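You operate a simulated robot arm through the tools that you are given. There is no shell and no other tool.

The job below is to be done with a simulated robot arm. You get a single attempt, and the scene is never put back.

Task
Fit the door, lock both latches and stick on the green label.
Fine: slide the door on to its hinge pins first; press the label on its field; the other label stays.

It is judged by the outcome, as a careful person would: the job done as asked, and still so three seconds after it is handed in. It fails if anything else is knocked over, pushed out of place, dropped, spilled or broken.

Robot
A 7-joint arm with a two-finger parallel gripper, fixed in place. Base frame: the origin is at the foot of the arm, x ahead of it, y to its left, z up. Readings come in mm, rad, newtons and seconds.
Its first joint turns from -2.897 to 2.897 rad. Payload 1.57 kg.
Tool frame: the origin (TCP) lies between the finger pads and is the grasp point; the fingertips stand 30 mm ahead of it; z points along the fingers, y is the line along which they close. The gripper opens to 80 mm. The fingers are 17 mm wide and 12 mm thick; the gripper's body (40 by 82 mm) begins 80 mm behind the TCP.
Orientation is that of the tool frame in the base frame, as a unit quaternion [w, x, y, z]. With the fingers straight down and closing along the base's y, the tool's x points along the base's -x, its y along +y and its z along -z.

Tools
- The arm moves only by the tool apply_moves. Its argument "steps" is a list of rows, each a list of 3 entries, a list of its own where there are three numbers: the turn, a rotation vector about the tool's x, y, z in rad, then the shift along the tool's x, y, z in mm, then the gripper command, from -1 (shut) to 1 (fully open), values between in proportion. In form: [[[wx, wy, wz], [x, y, z], jaw], ...]. A call has 1 to 20 rows; each row shifts and turns the commanded pose from where the row before left it, along the tool's axes as they then stand. Rows are played at 5 a second. More than 50 mm and 0.15 rad between two rows, or a gripper value outside its range, and nothing of the call is played. Where a pose cannot be reached the arm comes as near as it can. A force on the tool above 40 N (or 10 N above the force at the start of the call, whichever is more), or a blocked arm, ends the call early, and 0.2 s more pass. The fingers move at their own pace (about 153 mm/s each) and stop on an object; they squeeze with about 32 N. The grip force told is the motor's: it shows also when the fingers shut on nothing. Time passes only in rows, and 0.2 s behind the last, so rows that do not move let the fingers close. It gives the time, the measured TCP pose, the force on the tool (base axes), the opening and the grip force at its end, in the units of the frame above (readings bear some noise), with the torque about the TCP (base axes, N m) and any sound that the robot's microphone picked up, and new pictures: "views" is both (left out), scene, wrist or none.
- Cameras (640 x 400 px; columns grow to the right, rows downward): "scene" is fixed at [220.7, 499, 1657.3]; the picture's right is [-0.73, -0.69, 0.00], its down [-0.66, 0.70, -0.26] and it looks along [0.18, -0.19, -0.97] (base axes); focal length 250 px, centre (320, 200). "wrist" rides on the gripper at [72, -7, -122] in the tool frame; the picture's right is [0.09, 1.00, 0.00], its down [-0.84, 0.08, -0.54] and it looks along [-0.54, 0.05, 0.84] (tool axes); focal length 238 px, centre (320, 200). There is no depth. A picture from a camera that has moved, and an enlarged one, comes with that camera's place and axes in the base frame and with its lens.
- enlarge(camera, box): a new picture of the part [left, top, right, bottom] of that camera's present view, enlarged. No time passes.
- hand_in(): hands the job in; it is judged then, once.

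Nothing tells you positions but the pictures and the camera data. Unless the task says otherwise, let go and move clear before handing in.

The tools are called after "Request:" as a command line: name --argument value ..., lists and objects as JSON in quotes. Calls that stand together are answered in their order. apply_moves: Moves the arm, as the interface text tells. Its arguments: {"type":"object","properties":{"steps":{"type":"array","items":{"type":"array"}},"views":{"type":"string","enum":["both","scene","wrist","none"]}},"required":["steps"]} The other tools are called the same way: enlarge (camera, box) takes an enlarged picture of a part of a camera's view; hand_in () hands the job in.

At the start:

```text
time_s: 0.0
tcp_pos: [372.0, 206.4, 1270.1]
ee_rot: [0.0, 0.0, 1.0, 0.0]
wrist_force: [0.0, -1.1, -0.1]
torque: [0.04, 0.04, 0.01]
finger_gap: 80.0
finger_force: 0.0
```

scene: 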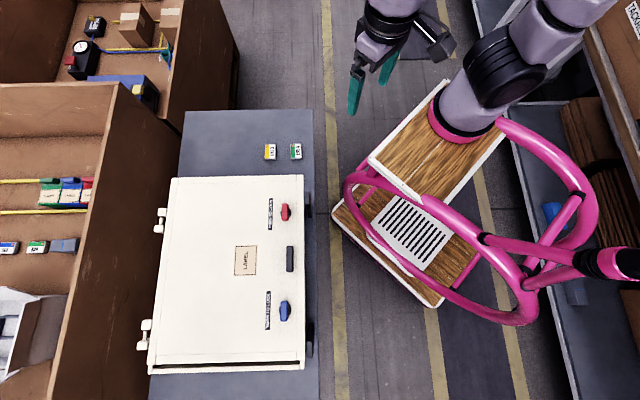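
wrist: 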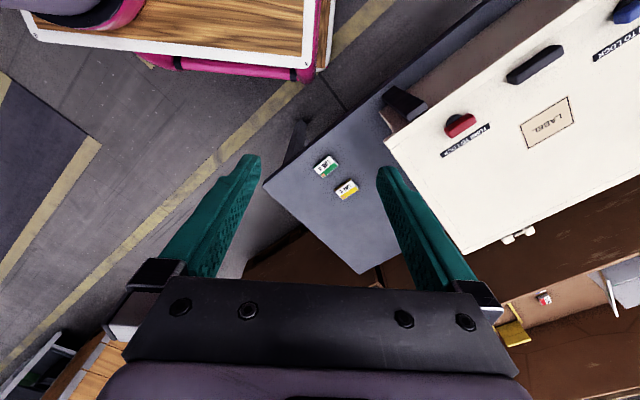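

I see a bench with a white panel (door) lying on or over a cabinet, with a red and a blue latch, a handle, a label field, and two small labels (yellow and green) lying on the bench. I'll enlarge the pictures to understand the layout before moving.

Request:
enlarge --camera "scene" --box '[130, 100, 350, 240]'

Request:
enlarge --camera "scene" --box '[130, 240, 350, 400]'

Request:
enlarge --camera "wrist" --box '[260, 0, 640, 240]'

Request:
enlarge --camera "scene" --box '[0, 0, 240, 400]'

```text
2.86 times, centred on (240, 170) of scene
camera zoom: at [220.7, 499.0, 1657.3], right [-0.73, -0.69, 0.0], down [-0.66, 0.7, -0.26], along [0.18, -0.19, -0.97], focal length 714 px, centre (549, 286)
```

zoom: 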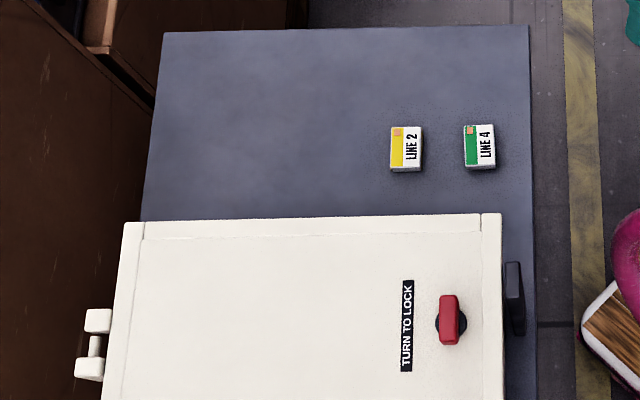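

```text
2.50 times, centred on (240, 320) of scene
camera zoom: at [220.7, 499.0, 1657.3], right [-0.73, -0.69, 0.0], down [-0.66, 0.7, -0.26], along [0.18, -0.19, -0.97], focal length 624 px, centre (520, -100)
```

zoom: 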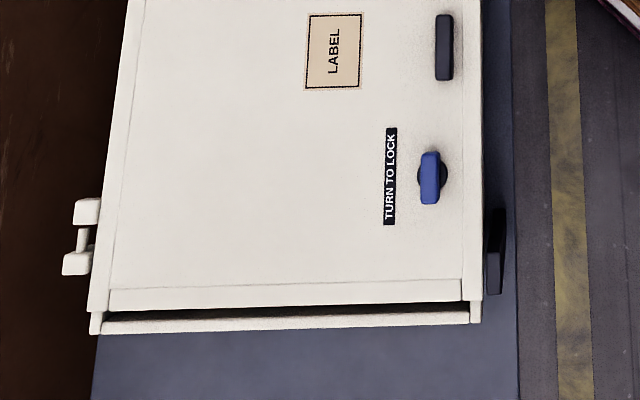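

```text
1.67 times, centred on (450, 120) of wrist
camera zoom: at [299.7, 199.4, 1391.7], right [-0.09, 1.0, 0.0], down [0.84, 0.08, 0.54], along [0.54, 0.05, -0.84], focal length 397 px, centre (103, 333)
```

zoom: 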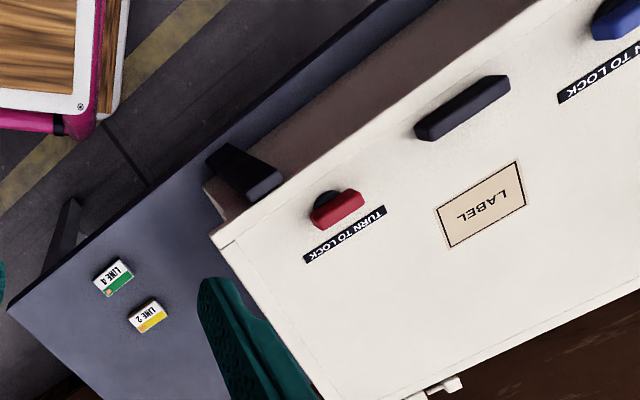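

```text
1.00 times, centred on (120, 200) of scene (not enlarged: the box is as wide or as high as the picture)
camera zoom: at [220.7, 499.0, 1657.3], right [-0.73, -0.69, 0.0], down [-0.66, 0.7, -0.26], along [0.18, -0.19, -0.97], focal length 250 px, centre (520, 200)
```

zoom: 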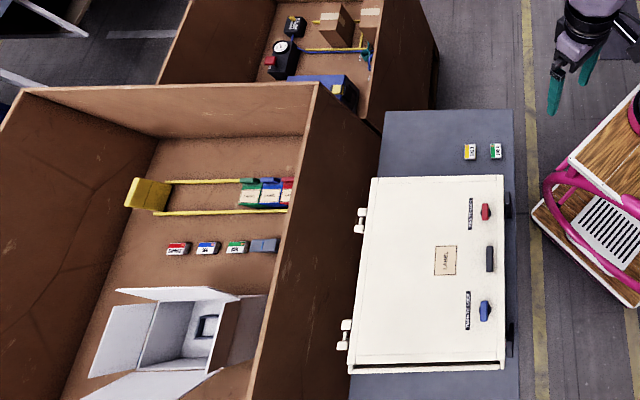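

Request:
apply_moves --steps '[[[0, 0, 0.131], [0, 0, 0], 1], [[0, 0, 0.131], [0, 0, 0], 1], [[0, 0, 0.131], [0, 0, 0], 1], [[0, 0, 0.131], [0, 0, 0], 1], [[0, 0, 0.131], [0, 0, 0], 1], [[0, 0, 0.1304], [0, 0, 0], 1], [[0, 0, 0], [35, 27, 0], 1], [[0, 0, 0], [35, 27, 0], 1], [[0, 0, 0], [35, 27, 0], 1], [[0, 0, 0], [35, 27, 0], 1], [[0, 0, 0], [35, 27, 0], 1], [[0, 0, 0], [35, 27, 0], 1], [[0, 0, 0], [35, 27, 0], 1], [[0, 0, 0], [35, 27, 0], 1]]'

```text
time_s: 3.0
tcp_pos: [327.4, 558.6, 1269.5]
ee_rot: [0.0, 0.383, 0.924, 0.001]
wrist_force: [0.4, 0.2, 0.1]
torque: [0.08, -0.02, -0.01]
finger_gap: 80.0
finger_force: 0.1
camera wrist: at [271.8, 603.5, 1392.2], right [0.64, 0.77, 0.0], down [0.65, -0.54, 0.54], along [0.42, -0.34, -0.84], focal length 238 px, centre (320, 200)
```

scene: 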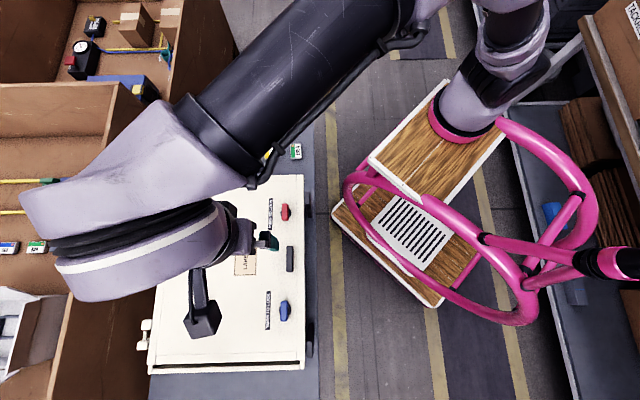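
wrist: 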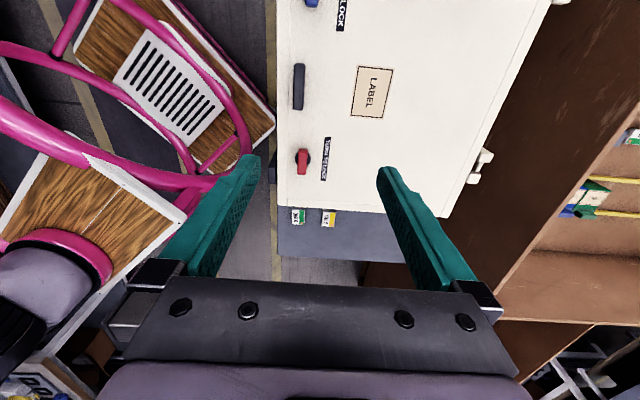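

Request:
enlarge --camera "wrist" --box '[430, 130, 530, 200]'

Request:
enlarge --camera "wrist" --box '[260, 100, 480, 240]'

Request:
enlarge --camera "wrist" --box '[260, 0, 420, 100]'

Request:
enlarge --camera "scene" --box '[130, 310, 190, 370]'

Request:
enlarge --camera "scene" --box '[130, 330, 320, 400]'

```text
5.71 times, centred on (480, 165) of wrist
camera zoom: at [271.8, 603.5, 1392.2], right [0.64, 0.77, 0.0], down [0.65, -0.54, 0.54], along [0.42, -0.34, -0.84], focal length 1362 px, centre (-594, 400)
```

zoom: 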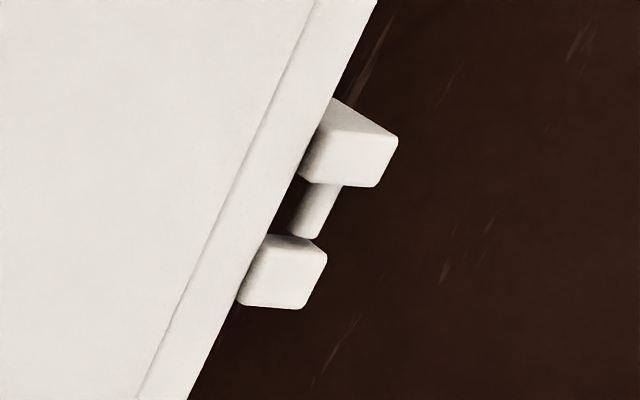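

```text
2.86 times, centred on (370, 170) of wrist
camera zoom: at [271.8, 603.5, 1392.2], right [0.64, 0.77, 0.0], down [0.65, -0.54, 0.54], along [0.42, -0.34, -0.84], focal length 681 px, centre (177, 286)
```

zoom: 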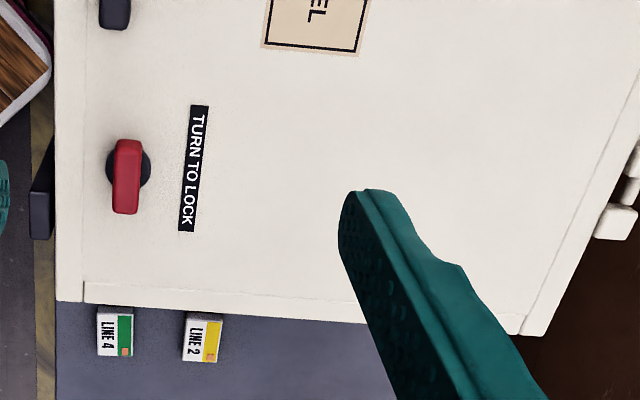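

```text
4.00 times, centred on (340, 50) of wrist
camera zoom: at [271.8, 603.5, 1392.2], right [0.64, 0.77, 0.0], down [0.65, -0.54, 0.54], along [0.42, -0.34, -0.84], focal length 953 px, centre (240, 800)
```

zoom: 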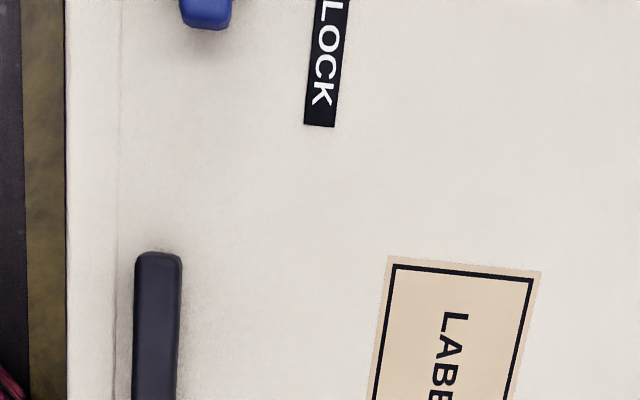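

```text
6.67 times, centred on (160, 340) of scene
camera zoom: at [220.7, 499.0, 1657.3], right [-0.73, -0.69, 0.0], down [-0.66, 0.7, -0.26], along [0.18, -0.19, -0.97], focal length 1665 px, centre (1387, -733)
```

zoom: 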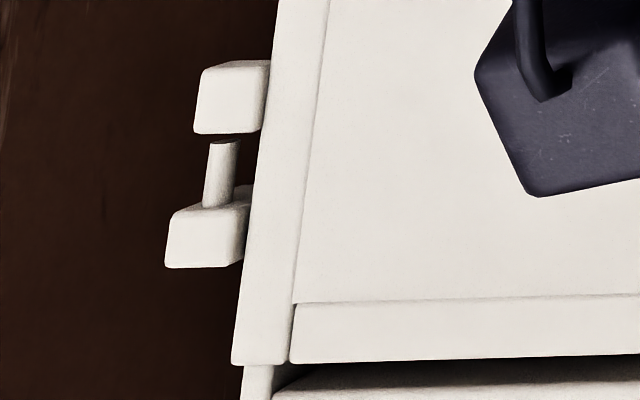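

```text
3.37 times, centred on (225, 365) of scene
camera zoom: at [220.7, 499.0, 1657.3], right [-0.73, -0.69, 0.0], down [-0.66, 0.7, -0.26], along [0.18, -0.19, -0.97], focal length 841 px, centre (640, -356)
```

zoom: 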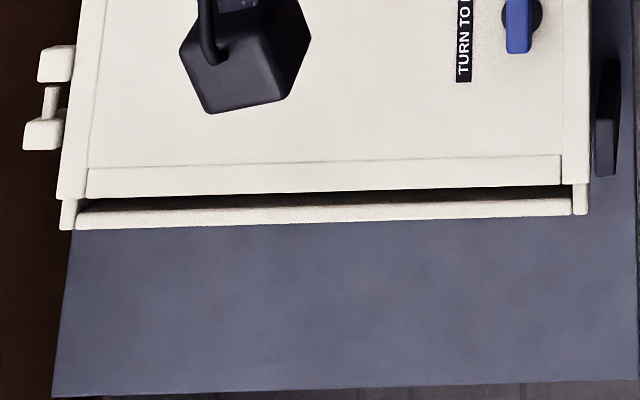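

Request:
apply_moves --steps '[[[0, 0, 0], [0, 29, 20], 1], [[0, 0, 0], [0, 29, 20], 1], [[0, 0, 0], [0, 29, 20], 1], [[0, 0, 0], [0, 29, 20], 1], [[0, 0, 0], [0, 29, 20], 1], [[0, 0, 0], [0, 29, 20], 1]]'

```text
time_s: 4.4
tcp_pos: [442.4, 674.1, 1159.4]
ee_rot: [-0.001, 0.383, 0.924, 0.0]
wrist_force: [-0.6, 0.7, 0.3]
torque: [-0.02, -0.02, 0.01]
finger_gap: 80.1
finger_force: 0.0
out of reach, approached as far as the arm can: row 6
camera wrist: at [386.9, 719.2, 1281.6], right [0.64, 0.77, 0.0], down [0.65, -0.54, 0.54], along [0.42, -0.35, -0.84], focal length 238 px, centre (320, 200)
```

scene: 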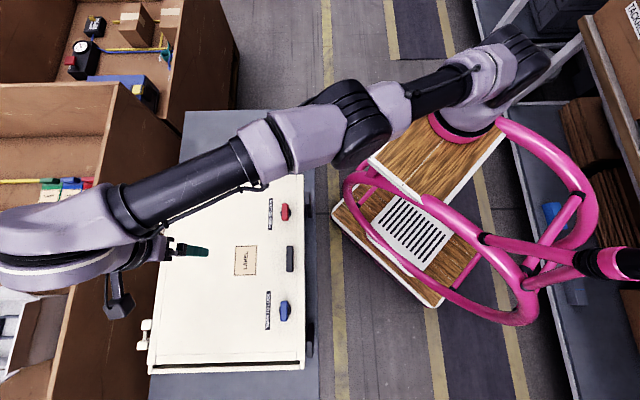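
wrist: 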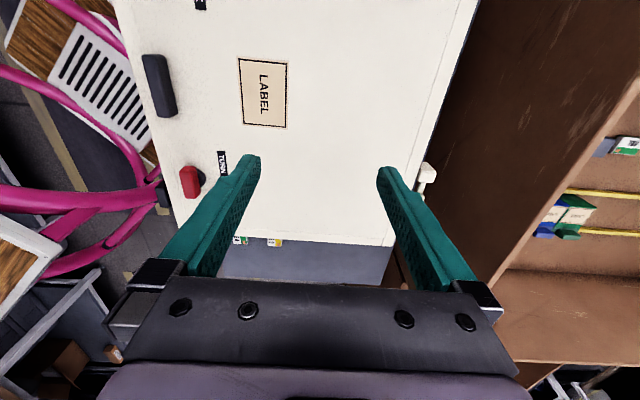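

Request:
enlarge --camera "wrist" --box '[395, 150, 455, 200]'

Request:
enlarge --camera "scene" --box '[135, 315, 175, 355]'

Request:
enlarge --camera "wrist" --box '[200, 180, 420, 280]'

```text
8.00 times, centred on (425, 175) of wrist
camera zoom: at [386.9, 719.2, 1281.6], right [0.64, 0.77, 0.0], down [0.65, -0.54, 0.54], along [0.42, -0.35, -0.84], focal length 1907 px, centre (-520, 400)
```

zoom: 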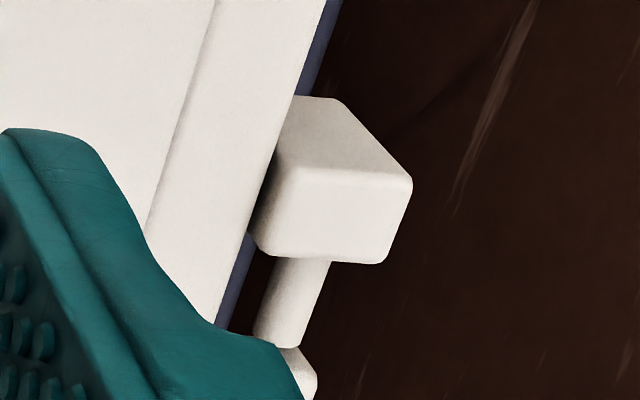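

```text
10.00 times, centred on (155, 335) of scene
camera zoom: at [220.7, 499.0, 1657.3], right [-0.73, -0.69, 0.0], down [-0.66, 0.7, -0.26], along [0.18, -0.19, -0.97], focal length 2498 px, centre (1970, -1150)
```

zoom: 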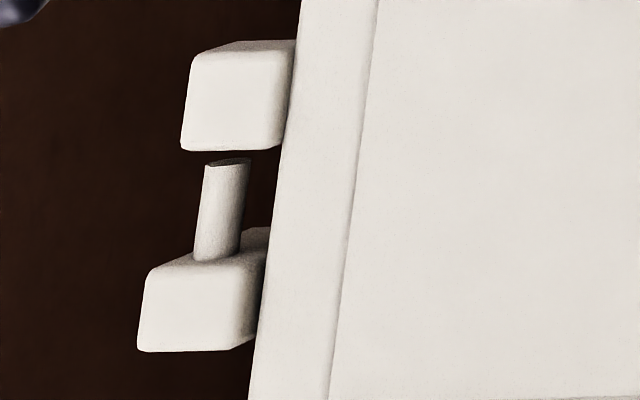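

```text
2.91 times, centred on (310, 230) of wrist
camera zoom: at [386.9, 719.2, 1281.6], right [0.64, 0.77, 0.0], down [0.65, -0.54, 0.54], along [0.42, -0.35, -0.84], focal length 693 px, centre (349, 113)
```

zoom: 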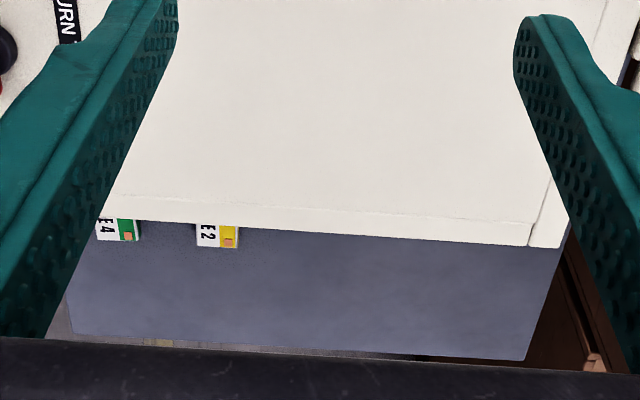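

Request:
enlarge --camera "scene" --box '[143, 318, 167, 336]'

Request:
enlarge --camera "scene" --box '[140, 332, 164, 353]'

```text
16.00 times, centred on (155, 327) of scene
camera zoom: at [220.7, 499.0, 1657.3], right [-0.73, -0.69, 0.0], down [-0.66, 0.7, -0.26], along [0.18, -0.19, -0.97], focal length 3996 px, centre (2960, -1832)
```

zoom: 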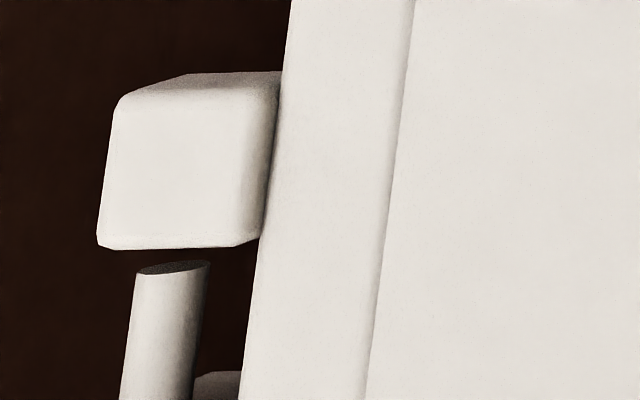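

```text
16.00 times, centred on (152, 342) of scene
camera zoom: at [220.7, 499.0, 1657.3], right [-0.73, -0.69, 0.0], down [-0.66, 0.7, -0.26], along [0.18, -0.19, -0.97], focal length 3996 px, centre (3008, -2080)
```

zoom: 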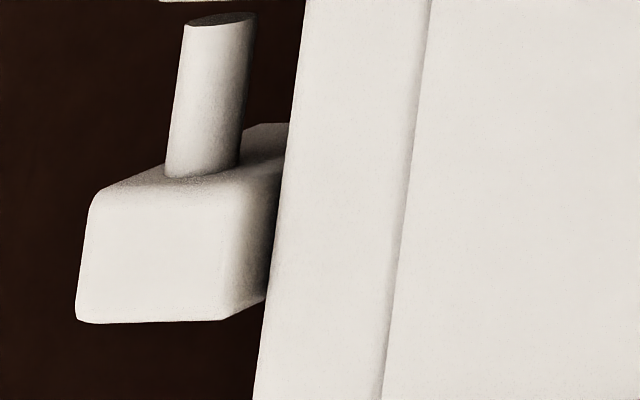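

Request:
apply_moves --steps '[[[0, 0, 0], [0, -40, 0], 1], [[0, 0, -0.1428], [0, 0, 0], 1], [[0, 0, -0.1428], [0, 0, 0], 1], [[0, 0, -0.1428], [0, 0, 0], 1], [[0, 0, -0.1428], [0, 0, 0], 1], [[0, 0, -0.1428], [0, 0, 0], 1], [[0, 0, -0.1428], [0, 0, 0], 1], [[0, 0, -0.1428], [0, 0, 0], 1], [[0, 0, -0.1428], [0, 0, 0], 1], [[0, 0, -0.1428], [0, 0, 0], 1], [[0, 0, -0.1428], [0, 0, 0], 1], [[0, 0, -0.1428], [0, 0, 0], 1], [[0, 0, 0], [0, 30, 20], 1], [[0, 0, 0], [0, 30, 20], 1], [[0, 0, 0], [-10, 30, 20], 1], [[0, 0, 0], [-10, 10, 10], 1]]'

```text
time_s: 7.8
tcp_pos: [352.5, 706.9, 1099.1]
ee_rot: [-0.001, -0.382, 0.924, 0.001]
wrist_force: [0.7, 0.0, 0.8]
torque: [-0.05, 0.03, 0.03]
finger_gap: 80.3
finger_force: 0.1
out of reach, approached as far as the arm can: row 15, 16
camera wrist: at [307.4, 650.5, 1221.6], right [-0.77, 0.64, 0.0], down [0.54, 0.65, 0.54], along [0.35, 0.42, -0.84], focal length 238 px, centre (320, 200)
```

scene: 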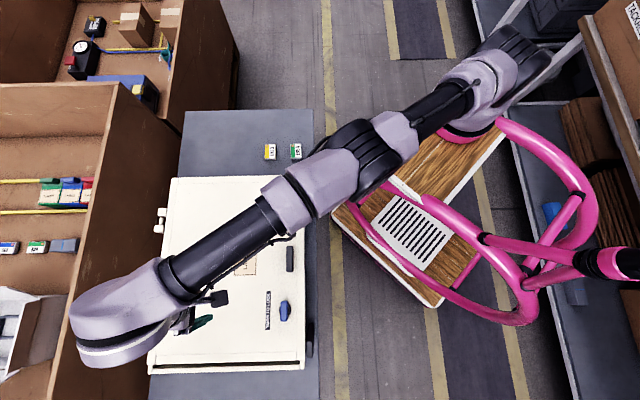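
wrist: 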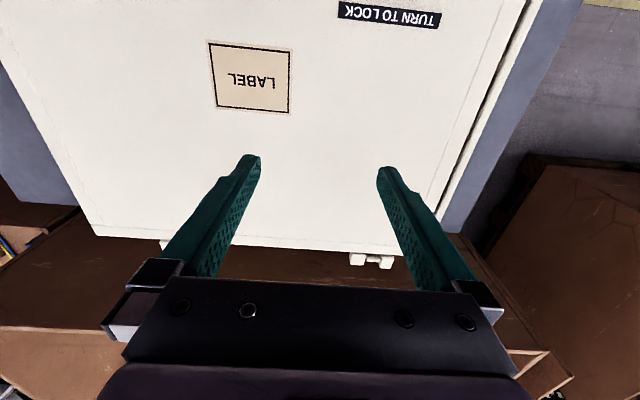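

Request:
enlarge --camera "wrist" --box '[335, 235, 407, 280]'

Request:
enlarge --camera "wrist" --box '[130, 220, 210, 270]'

Request:
enlarge --camera "scene" --box '[150, 200, 178, 240]'

```text
8.89 times, centred on (371, 258) of wrist
camera zoom: at [307.4, 650.5, 1221.6], right [-0.77, 0.64, 0.0], down [0.54, 0.65, 0.54], along [0.35, 0.42, -0.84], focal length 2119 px, centre (-133, -311)
```

zoom: 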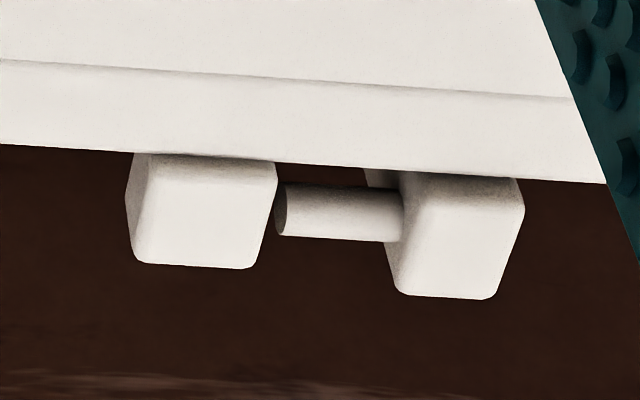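

```text
8.00 times, centred on (170, 245) of wrist
camera zoom: at [307.4, 650.5, 1221.6], right [-0.77, 0.64, 0.0], down [0.54, 0.65, 0.54], along [0.35, 0.42, -0.84], focal length 1907 px, centre (1520, -160)
```

zoom: 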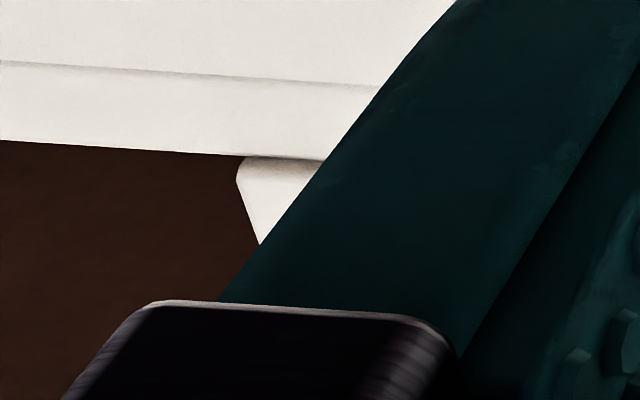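

```text
10.00 times, centred on (164, 220) of scene
camera zoom: at [220.7, 499.0, 1657.3], right [-0.73, -0.69, 0.0], down [-0.66, 0.7, -0.26], along [0.18, -0.19, -0.97], focal length 2498 px, centre (1880, 0)
```

zoom: 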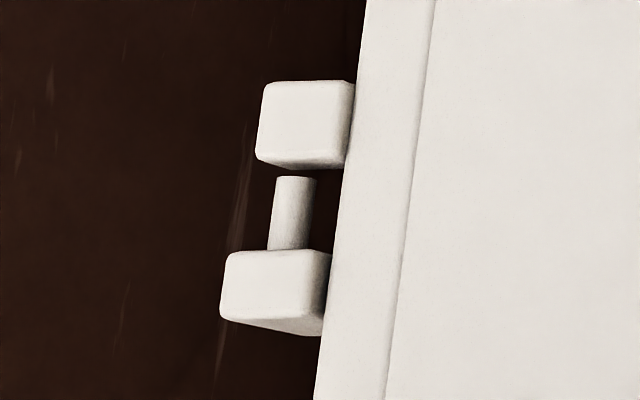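

Request:
enlarge --camera "scene" --box '[142, 350, 182, 380]'

Request:
enlarge --camera "scene" --box '[280, 350, 320, 380]'

Request:
enlarge --camera "scene" --box '[155, 165, 195, 195]'

Request:
enlarge --camera "wrist" --box '[420, 0, 560, 250]'

```text
13.33 times, centred on (162, 365) of scene
camera zoom: at [220.7, 499.0, 1657.3], right [-0.73, -0.69, 0.0], down [-0.66, 0.7, -0.26], along [0.18, -0.19, -0.97], focal length 3330 px, centre (2427, -2000)
```

zoom: 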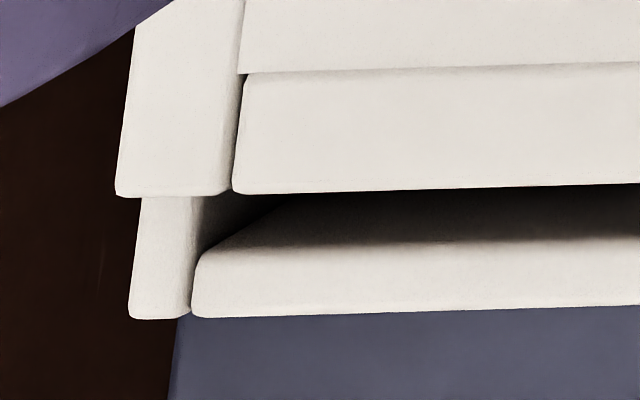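

```text
13.33 times, centred on (300, 365) of scene
camera zoom: at [220.7, 499.0, 1657.3], right [-0.73, -0.69, 0.0], down [-0.66, 0.7, -0.26], along [0.18, -0.19, -0.97], focal length 3330 px, centre (587, -2000)
```

zoom: 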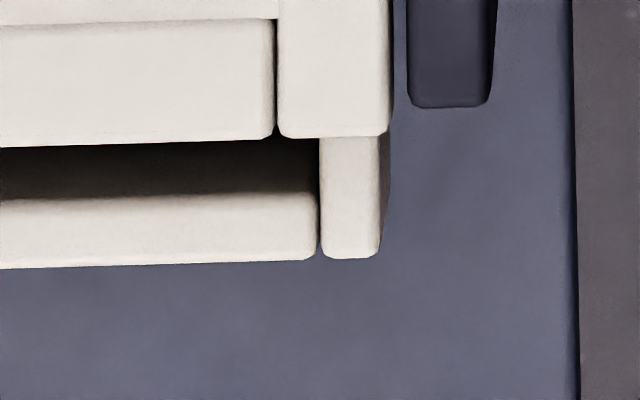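

```text
13.33 times, centred on (175, 180) of scene
camera zoom: at [220.7, 499.0, 1657.3], right [-0.73, -0.69, 0.0], down [-0.66, 0.7, -0.26], along [0.18, -0.19, -0.97], focal length 3330 px, centre (2253, 467)
```

zoom: 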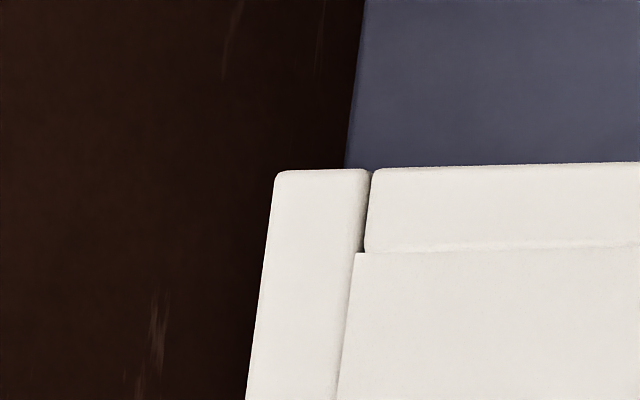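

```text
1.60 times, centred on (490, 125) of wrist
camera zoom: at [307.4, 650.5, 1221.6], right [-0.77, 0.64, 0.0], down [0.54, 0.65, 0.54], along [0.35, 0.42, -0.84], focal length 381 px, centre (48, 320)
```

zoom: 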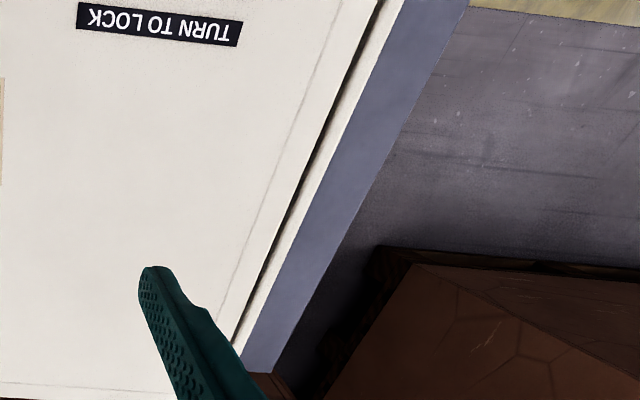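

Request:
apply_moves --steps '[[[0, 0, 0], [20, -20, 0], -1], [[0, 0, 0.1428], [0, 0, 0], -1], [[0, 0, 0.1428], [0, 0, 0], -1], [[0, 0, 0.1428], [0, 0, 0], -1], [[0, 0, 0.1428], [0, 0, 0], -1], [[0, 0, 0.1428], [0, 0, 0], -1], [[0, 0, 0.1428], [0, 0, 0], -1], [[0, 0, 0.1428], [0, 0, 0], -1], [[0, 0, 0.1428], [0, 0, 0], -1], [[0, 0, 0.1428], [0, 0, 0], -1], [[0, 0, 0.1428], [0, 0, 0], -1], [[0, 0, 0.1428], [0, 0, 0], -1]]' --views "wrist"

```text
time_s: 10.4
tcp_pos: [352.9, 676.8, 1099.3]
ee_rot: [0.0, 0.383, 0.924, -0.001]
wrist_force: [-0.4, 0.1, -0.4]
torque: [-0.01, -0.01, -0.02]
finger_gap: 0.0
finger_force: 21.3
camera wrist: at [296.8, 722.5, 1221.9], right [0.64, 0.77, 0.0], down [0.65, -0.54, 0.54], along [0.42, -0.35, -0.84], focal length 238 px, centre (320, 200)
```

wrist: 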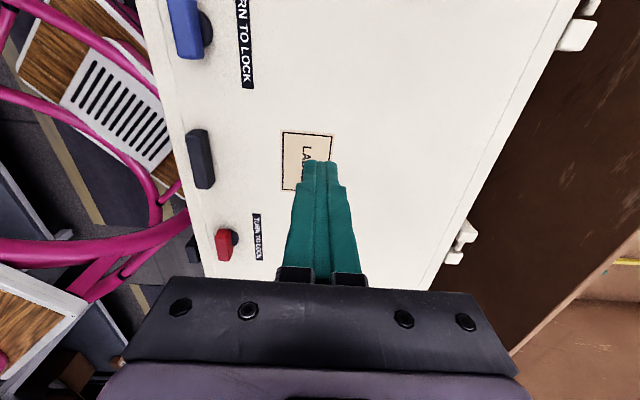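

Request:
apply_moves --steps '[[[0, 0, 0], [-20, 15, 30], -1], [[0, 0, 0], [-20, 15, 30], -1], [[0, 0, 0], [-20, 15, 29], -1], [[0, 0, 0], [-13, 35, 0], -1], [[0, 0, 0], [-13, 35, 0], -1], [[0, 0, 0], [-13, 35, 0], -1]]' --views "wrist"

```text
time_s: 11.8
tcp_pos: [494.7, 680.7, 1009.2]
ee_rot: [0.001, 0.383, 0.924, -0.001]
wrist_force: [-0.7, -0.2, 0.0]
torque: [-0.02, -0.05, -0.02]
finger_gap: 0.0
finger_force: 21.2
out of reach, approached as far as the arm can: row 5, 6
camera wrist: at [438.2, 726.0, 1133.1], right [0.64, 0.77, 0.0], down [0.65, -0.54, 0.54], along [0.42, -0.35, -0.84], focal length 238 px, centre (320, 200)
```

wrist: 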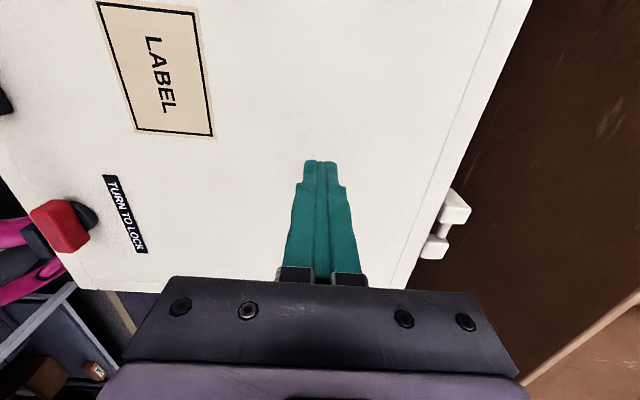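

Request:
enlarge --camera "wrist" --box '[412, 180, 484, 270]'

Request:
enlarge --camera "wrist" --box '[412, 220, 460, 265]'

Request:
enlarge --camera "wrist" --box '[20, 180, 160, 270]'

```text
4.44 times, centred on (448, 225) of wrist
camera zoom: at [438.2, 726.0, 1133.1], right [0.64, 0.77, 0.0], down [0.65, -0.54, 0.54], along [0.42, -0.35, -0.84], focal length 1059 px, centre (-249, 89)
```

zoom: 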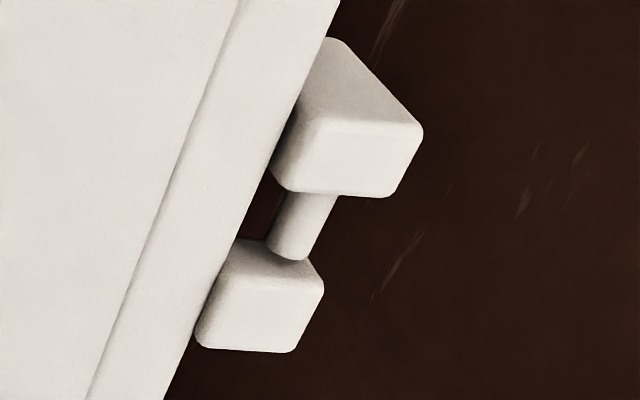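

```text
8.89 times, centred on (436, 242) of wrist
camera zoom: at [438.2, 726.0, 1133.1], right [0.64, 0.77, 0.0], down [0.65, -0.54, 0.54], along [0.42, -0.35, -0.84], focal length 2119 px, centre (-711, -178)
```

zoom: 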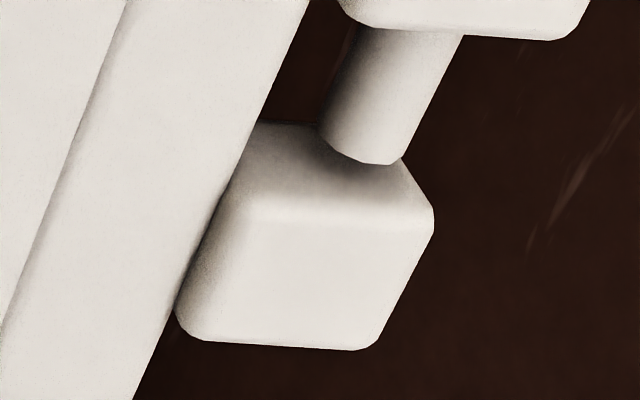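

```text
4.44 times, centred on (90, 225) of wrist
camera zoom: at [438.2, 726.0, 1133.1], right [0.64, 0.77, 0.0], down [0.65, -0.54, 0.54], along [0.42, -0.35, -0.84], focal length 1059 px, centre (1342, 89)
```

zoom: 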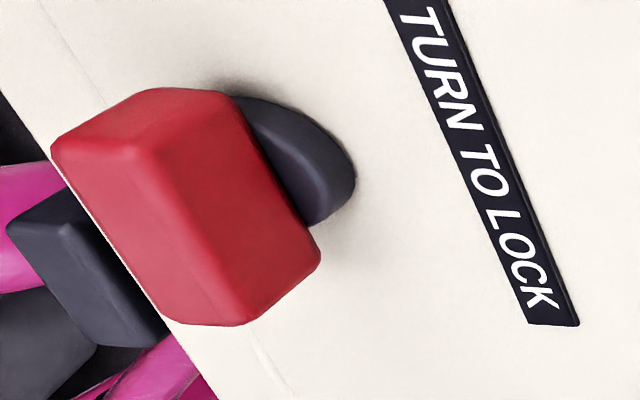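

Request:
apply_moves --steps '[[[0, 0, 0], [0, -30, -10], 1], [[0, 0, 0], [0, -30, -10], 1], [[0, 0, 0], [0, -30, -10], 1], [[0, 0, 0], [5, -30, -10], 1], [[0, 0, 0], [5, -30, -10], 1], [[0, 0, 0], [10, -30, 0], 1], [[0, 0, 0], [10, -30, 0], 1], [[0, 0, 0], [10, -31, 0], 1]]'

```text
time_s: 13.6
tcp_pos: [305.6, 538.7, 1061.2]
ee_rot: [0.0, 0.383, 0.924, -0.001]
wrist_force: [0.3, 0.6, -0.6]
torque: [-0.01, 0.04, -0.01]
finger_gap: 79.9
finger_force: 0.2
camera wrist: at [250.0, 583.3, 1183.5], right [0.64, 0.77, 0.0], down [0.65, -0.54, 0.54], along [0.42, -0.35, -0.84], focal length 238 px, centre (320, 200)
```

scene: 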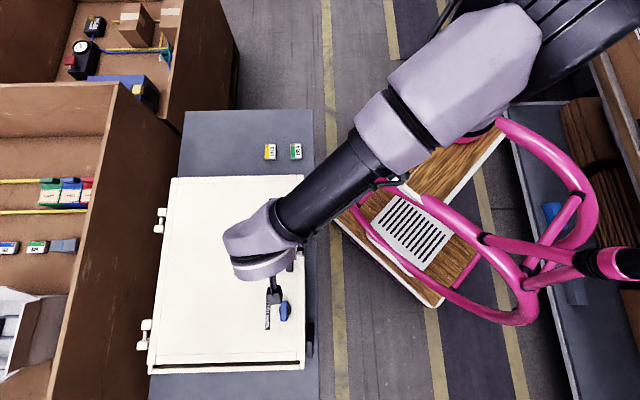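
wrist: 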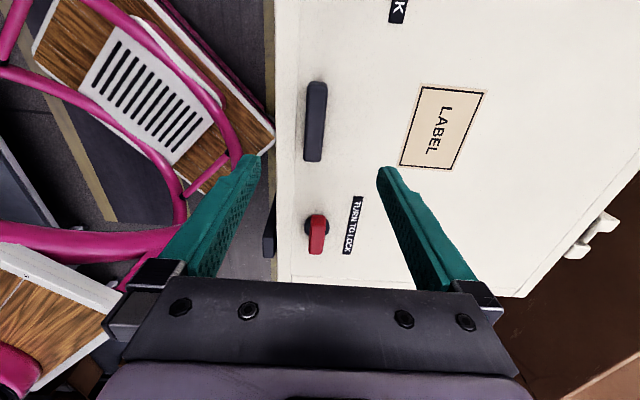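

Request:
enlarge --camera "wrist" --box '[270, 60, 370, 180]'

Request:
enlarge --camera "wrist" --box '[270, 190, 400, 270]'

```text
3.33 times, centred on (320, 120) of wrist
camera zoom: at [250.0, 583.3, 1183.5], right [0.64, 0.77, 0.0], down [0.65, -0.54, 0.54], along [0.42, -0.35, -0.84], focal length 794 px, centre (320, 467)
```

zoom: 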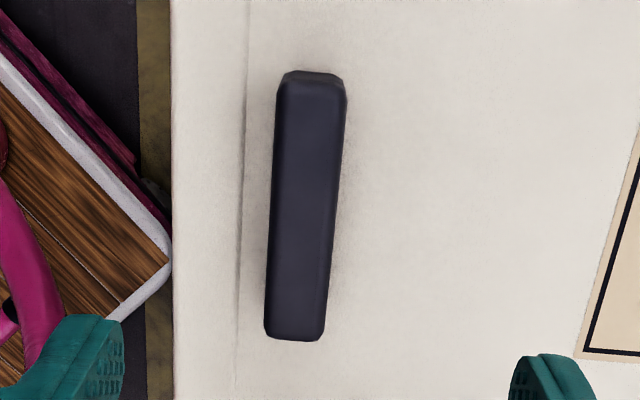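

```text
4.92 times, centred on (335, 230) of wrist
camera zoom: at [250.0, 583.3, 1183.5], right [0.64, 0.77, 0.0], down [0.65, -0.54, 0.54], along [0.42, -0.35, -0.84], focal length 1173 px, centre (246, 52)
```

zoom: 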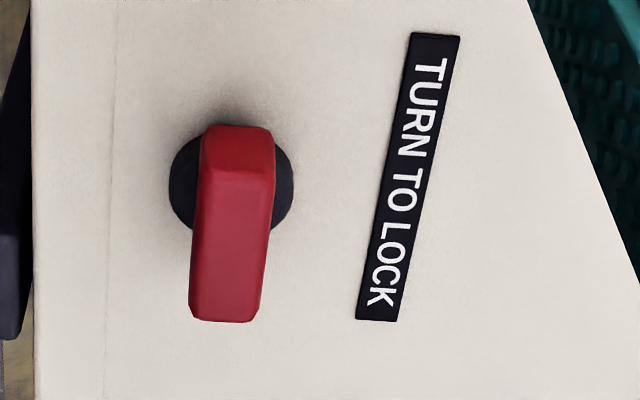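

Request:
apply_moves --steps '[[[0, 0, 0], [7, -7, 10], 0.1], [[0, 0, 0], [0, 0, 20], 0.1], [[0, 0, 0], [0, 0, 20], 0.1], [[0, 0, 0], [0, 0, 15], 0.1], [[0, 0, 0], [0, 0, 5], 0.1]]'

```text
time_s: 14.8
tcp_pos: [291.0, 538.5, 990.7]
ee_rot: [0.0, 0.382, 0.924, 0.001]
wrist_force: [0.4, 0.3, -0.9]
torque: [0.0, -0.04, -0.03]
finger_gap: 43.9
finger_force: 0.1
camera wrist: at [235.1, 583.9, 1113.5], right [0.64, 0.77, 0.0], down [0.65, -0.54, 0.54], along [0.42, -0.35, -0.84], focal length 238 px, centre (320, 200)
```

scene: 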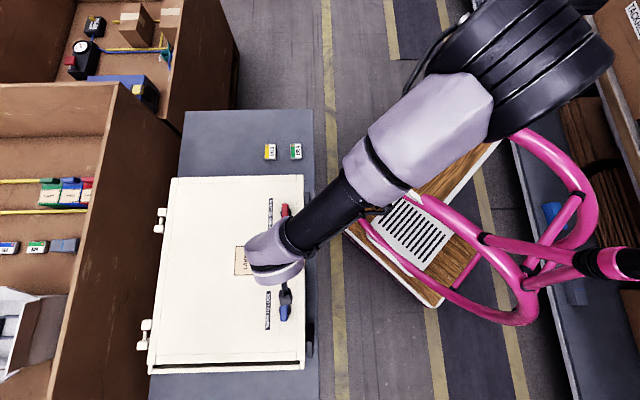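
wrist: 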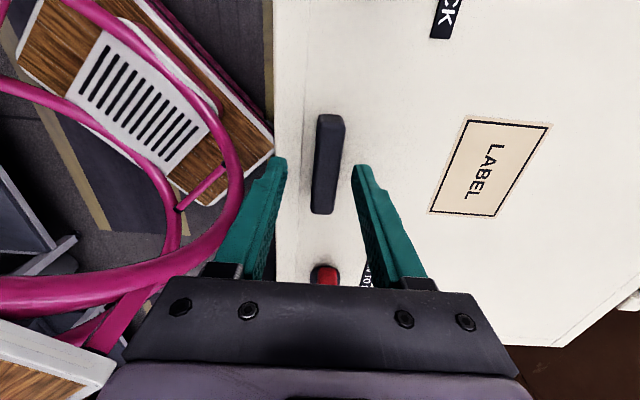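

Request:
apply_moves --steps '[[[0, 0, 0], [0, 2.5, 3], 0.1], [[0, 0, 0], [0, 0, 2], 0.1], [[0, 0, 0], [0, 0, 0], 0.1]]' --views "wrist"

Request:
enlarge --camera "wrist" --box '[240, 100, 400, 220]'

```text
time_s: 15.6
tcp_pos: [293.1, 542.0, 986.5]
ee_rot: [0.0, 0.382, 0.924, -0.001]
wrist_force: [-0.9, -0.5, 0.1]
torque: [0.02, 0.02, 0.01]
finger_gap: 43.9
finger_force: 0.0
camera wrist: at [237.7, 586.2, 1109.0], right [0.64, 0.77, 0.0], down [0.65, -0.54, 0.54], along [0.42, -0.35, -0.84], focal length 238 px, centre (320, 200)
```

wrist: 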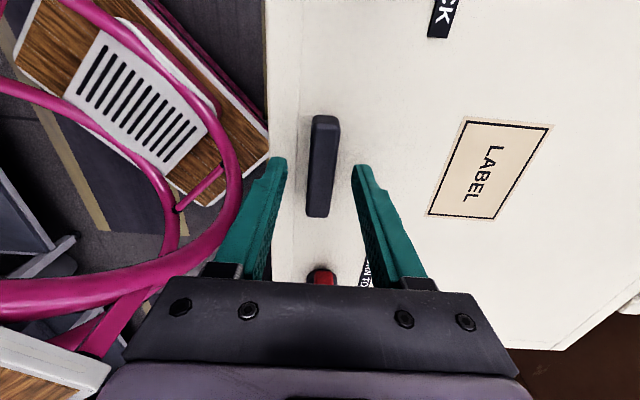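

```text
3.33 times, centred on (320, 160) of wrist
camera zoom: at [237.7, 586.2, 1109.0], right [0.64, 0.77, 0.0], down [0.65, -0.54, 0.54], along [0.42, -0.35, -0.84], focal length 794 px, centre (320, 333)
```

zoom: 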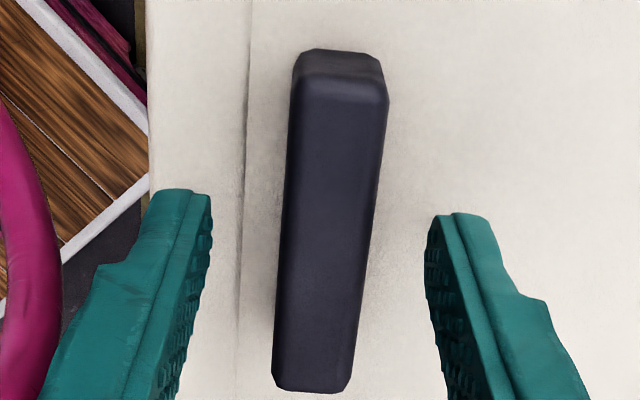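

Request:
apply_moves --steps '[[[0, 0, 0], [0, 0, 1], 0.1], [[0, 0, 0], [0, 0, 1], 0.1], [[0, 0, 0], [0, 0, 1], 0.1], [[0, 0, 0], [0, 0, 0], 0.1]]' --views "none"

Request:
enlarge --camera "wrist" --box '[240, 100, 400, 220]'

```text
time_s: 16.6
tcp_pos: [293.5, 541.9, 983.5]
ee_rot: [-0.001, 0.382, 0.924, 0.0]
wrist_force: [0.6, 0.9, 0.5]
torque: [-0.01, -0.01, 0.02]
finger_gap: 44.2
finger_force: 0.1
```

```text
3.33 times, centred on (320, 160) of wrist
camera zoom: at [236.8, 586.7, 1106.1], right [0.64, 0.77, 0.0], down [0.65, -0.54, 0.54], along [0.42, -0.35, -0.84], focal length 794 px, centre (320, 333)
```

zoom: 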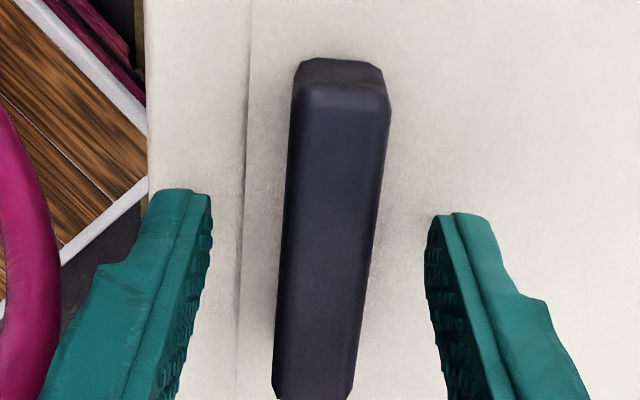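

Request:
apply_moves --steps '[[[0, 0, 0], [0, 0, 1], 0.1], [[0, 0, 0], [0, 0, 1], 0.1], [[0, 0, 0], [0, 0, 0], 0.1]]' --views "none"

Request:
apply_moves --steps '[[[0, 0, 0], [0, 0, 1], 0.1], [[0, 0, 0], [0, 0, 1], 0.1], [[0, 0, 0], [0, 0, 0], 0.1]]' --views "none"

Request:
enlarge --camera "wrist" --box '[240, 100, 400, 220]'

```text
time_s: 17.4
tcp_pos: [291.0, 542.1, 979.2]
ee_rot: [0.0, 0.383, 0.924, 0.0]
wrist_force: [-0.2, 0.6, -0.8]
torque: [-0.01, 0.0, 0.0]
finger_gap: 44.0
finger_force: 0.1
```

```text
time_s: 18.2
tcp_pos: [291.4, 542.1, 980.5]
ee_rot: [-0.001, 0.383, 0.924, 0.0]
wrist_force: [0.0, -0.6, -1.0]
torque: [-0.01, -0.03, -0.02]
finger_gap: 44.2
finger_force: 0.0
```

```text
3.33 times, centred on (320, 160) of wrist
camera zoom: at [235.9, 586.4, 1102.0], right [0.64, 0.77, 0.0], down [0.65, -0.54, 0.54], along [0.42, -0.35, -0.84], focal length 794 px, centre (320, 333)
```

zoom: 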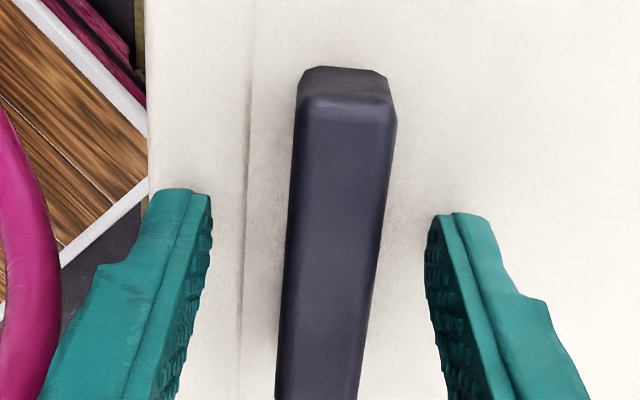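

Request:
apply_moves --steps '[[[0, 0, 0], [0, 0, 1], 0.1], [[0, 0, 0], [0, 0, 1], 0.1], [[0, 0, 0], [0, 0, 0], 0.1]]' --views "none"

Request:
apply_moves --steps '[[[0, 0, 0], [0, 0, 1], 0.1], [[0, 0, 0], [0, 0, 1], 0.1], [[0, 0, 0], [0, 0, 0], 0.1]]' --views "none"

Request:
enlarge --camera "wrist" --box '[240, 100, 400, 220]'

```text
time_s: 19.0
tcp_pos: [292.6, 540.0, 977.4]
ee_rot: [0.0, 0.383, 0.924, 0.0]
wrist_force: [-0.6, 0.1, -0.1]
torque: [-0.01, -0.01, 0.01]
finger_gap: 43.9
finger_force: 0.1
```

```text
time_s: 19.8
tcp_pos: [292.2, 541.5, 974.4]
ee_rot: [0.001, 0.383, 0.924, 0.0]
wrist_force: [0.6, -1.6, 0.4]
torque: [0.02, -0.03, -0.01]
finger_gap: 44.0
finger_force: 0.0
```

```text
3.33 times, centred on (320, 160) of wrist
camera zoom: at [236.8, 586.6, 1097.7], right [0.64, 0.77, 0.0], down [0.65, -0.54, 0.54], along [0.42, -0.35, -0.84], focal length 794 px, centre (320, 333)
```

zoom: 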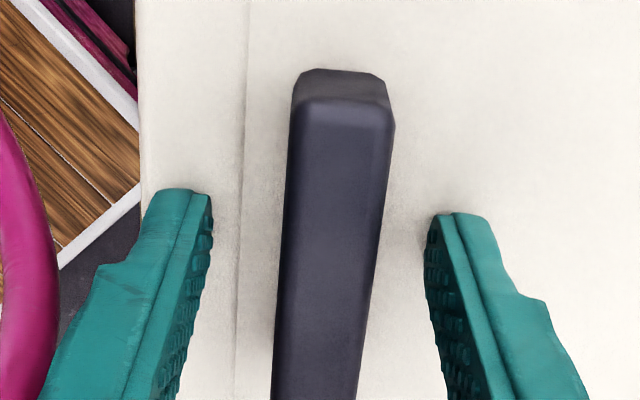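

Request:
apply_moves --steps '[[[0, 0, 0], [0, 2.2, 0], 0.1], [[0, 0, 0], [0, 0, 0], -0.3], [[0, 0, 0], [0, 0, 0], -0.45], [[0, 0, 0], [0, 0, 0], -0.5], [[0, 0, 0], [0, 0, 0], -0.55]]' --views "none"

Request:
enlarge --camera "wrist" --box '[240, 100, 400, 220]'

Request:
enlarge --camera "scene" --box '[143, 318, 167, 336]'

Request:
enlarge --camera "scene" --box '[150, 200, 178, 240]'

```text
time_s: 21.0
tcp_pos: [294.4, 543.0, 975.5]
ee_rot: [0.0, 0.383, 0.924, 0.0]
wrist_force: [-1.6, -0.9, 6.1]
torque: [-0.05, 0.03, 0.04]
finger_gap: 19.2
finger_force: 0.8
```

```text
3.33 times, centred on (320, 160) of wrist
camera zoom: at [238.0, 588.0, 1097.8], right [0.64, 0.77, 0.0], down [0.65, -0.54, 0.54], along [0.42, -0.35, -0.84], focal length 794 px, centre (320, 333)
```

zoom: 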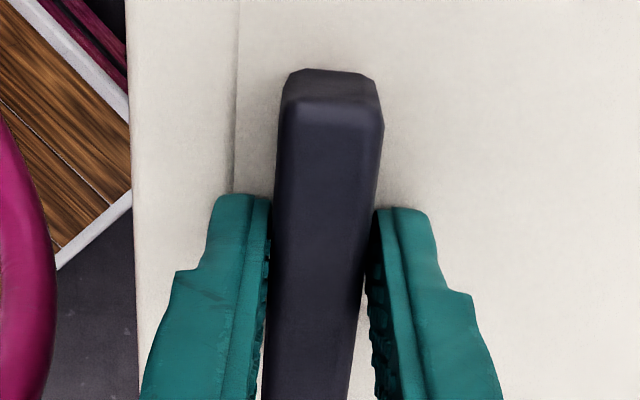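

```text
16.00 times, centred on (155, 327) of scene
camera zoom: at [220.7, 499.0, 1657.3], right [-0.73, -0.69, 0.0], down [-0.66, 0.7, -0.26], along [0.18, -0.19, -0.97], focal length 3996 px, centre (2960, -1832)
```

zoom: 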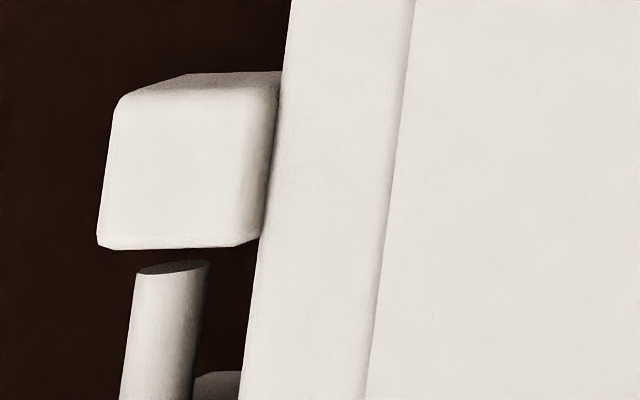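

```text
10.00 times, centred on (164, 220) of scene
camera zoom: at [220.7, 499.0, 1657.3], right [-0.73, -0.69, 0.0], down [-0.66, 0.7, -0.26], along [0.18, -0.19, -0.97], focal length 2498 px, centre (1880, 0)
```

zoom: 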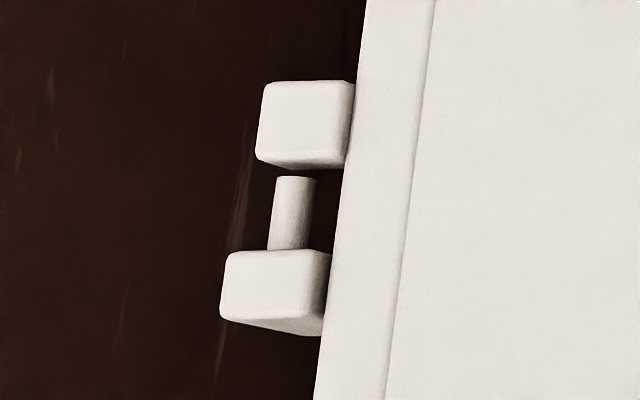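

Request:
apply_moves --steps '[[[0, 0, 0], [0, 0, 0], -1], [[0, 0, 0], [0, 0, 0], -1], [[0, 0, 0], [0, 0, 0], -1]]' --views "none"

Request:
enlarge --camera "scene" --box '[143, 318, 167, 336]'

Request:
enlarge --camera "wrist" --box '[240, 100, 400, 220]'

```text
time_s: 21.8
tcp_pos: [293.7, 543.2, 975.1]
ee_rot: [0.0, 0.383, 0.924, 0.0]
wrist_force: [-2.8, -2.6, 8.7]
torque: [-0.11, 0.09, 0.0]
finger_gap: 17.9
finger_force: 32.1
```

```text
16.00 times, centred on (155, 327) of scene
camera zoom: at [220.7, 499.0, 1657.3], right [-0.73, -0.69, 0.0], down [-0.66, 0.7, -0.26], along [0.18, -0.19, -0.97], focal length 3996 px, centre (2960, -1832)
```

zoom: 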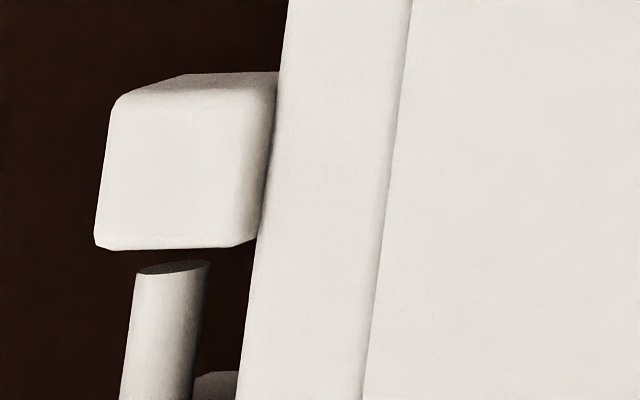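

```text
3.33 times, centred on (320, 160) of wrist
camera zoom: at [237.8, 587.9, 1097.8], right [0.64, 0.77, 0.0], down [0.65, -0.54, 0.54], along [0.42, -0.35, -0.84], focal length 794 px, centre (320, 333)
```

zoom: 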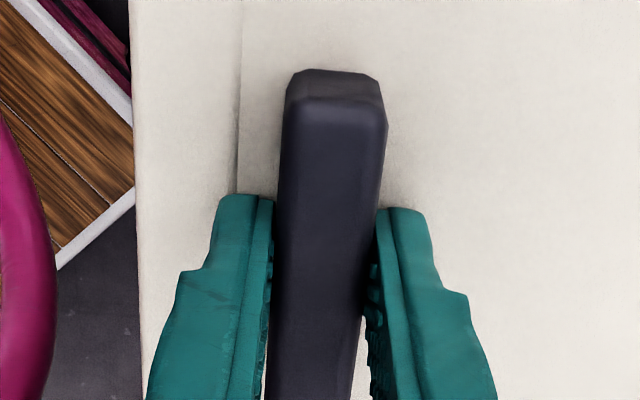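

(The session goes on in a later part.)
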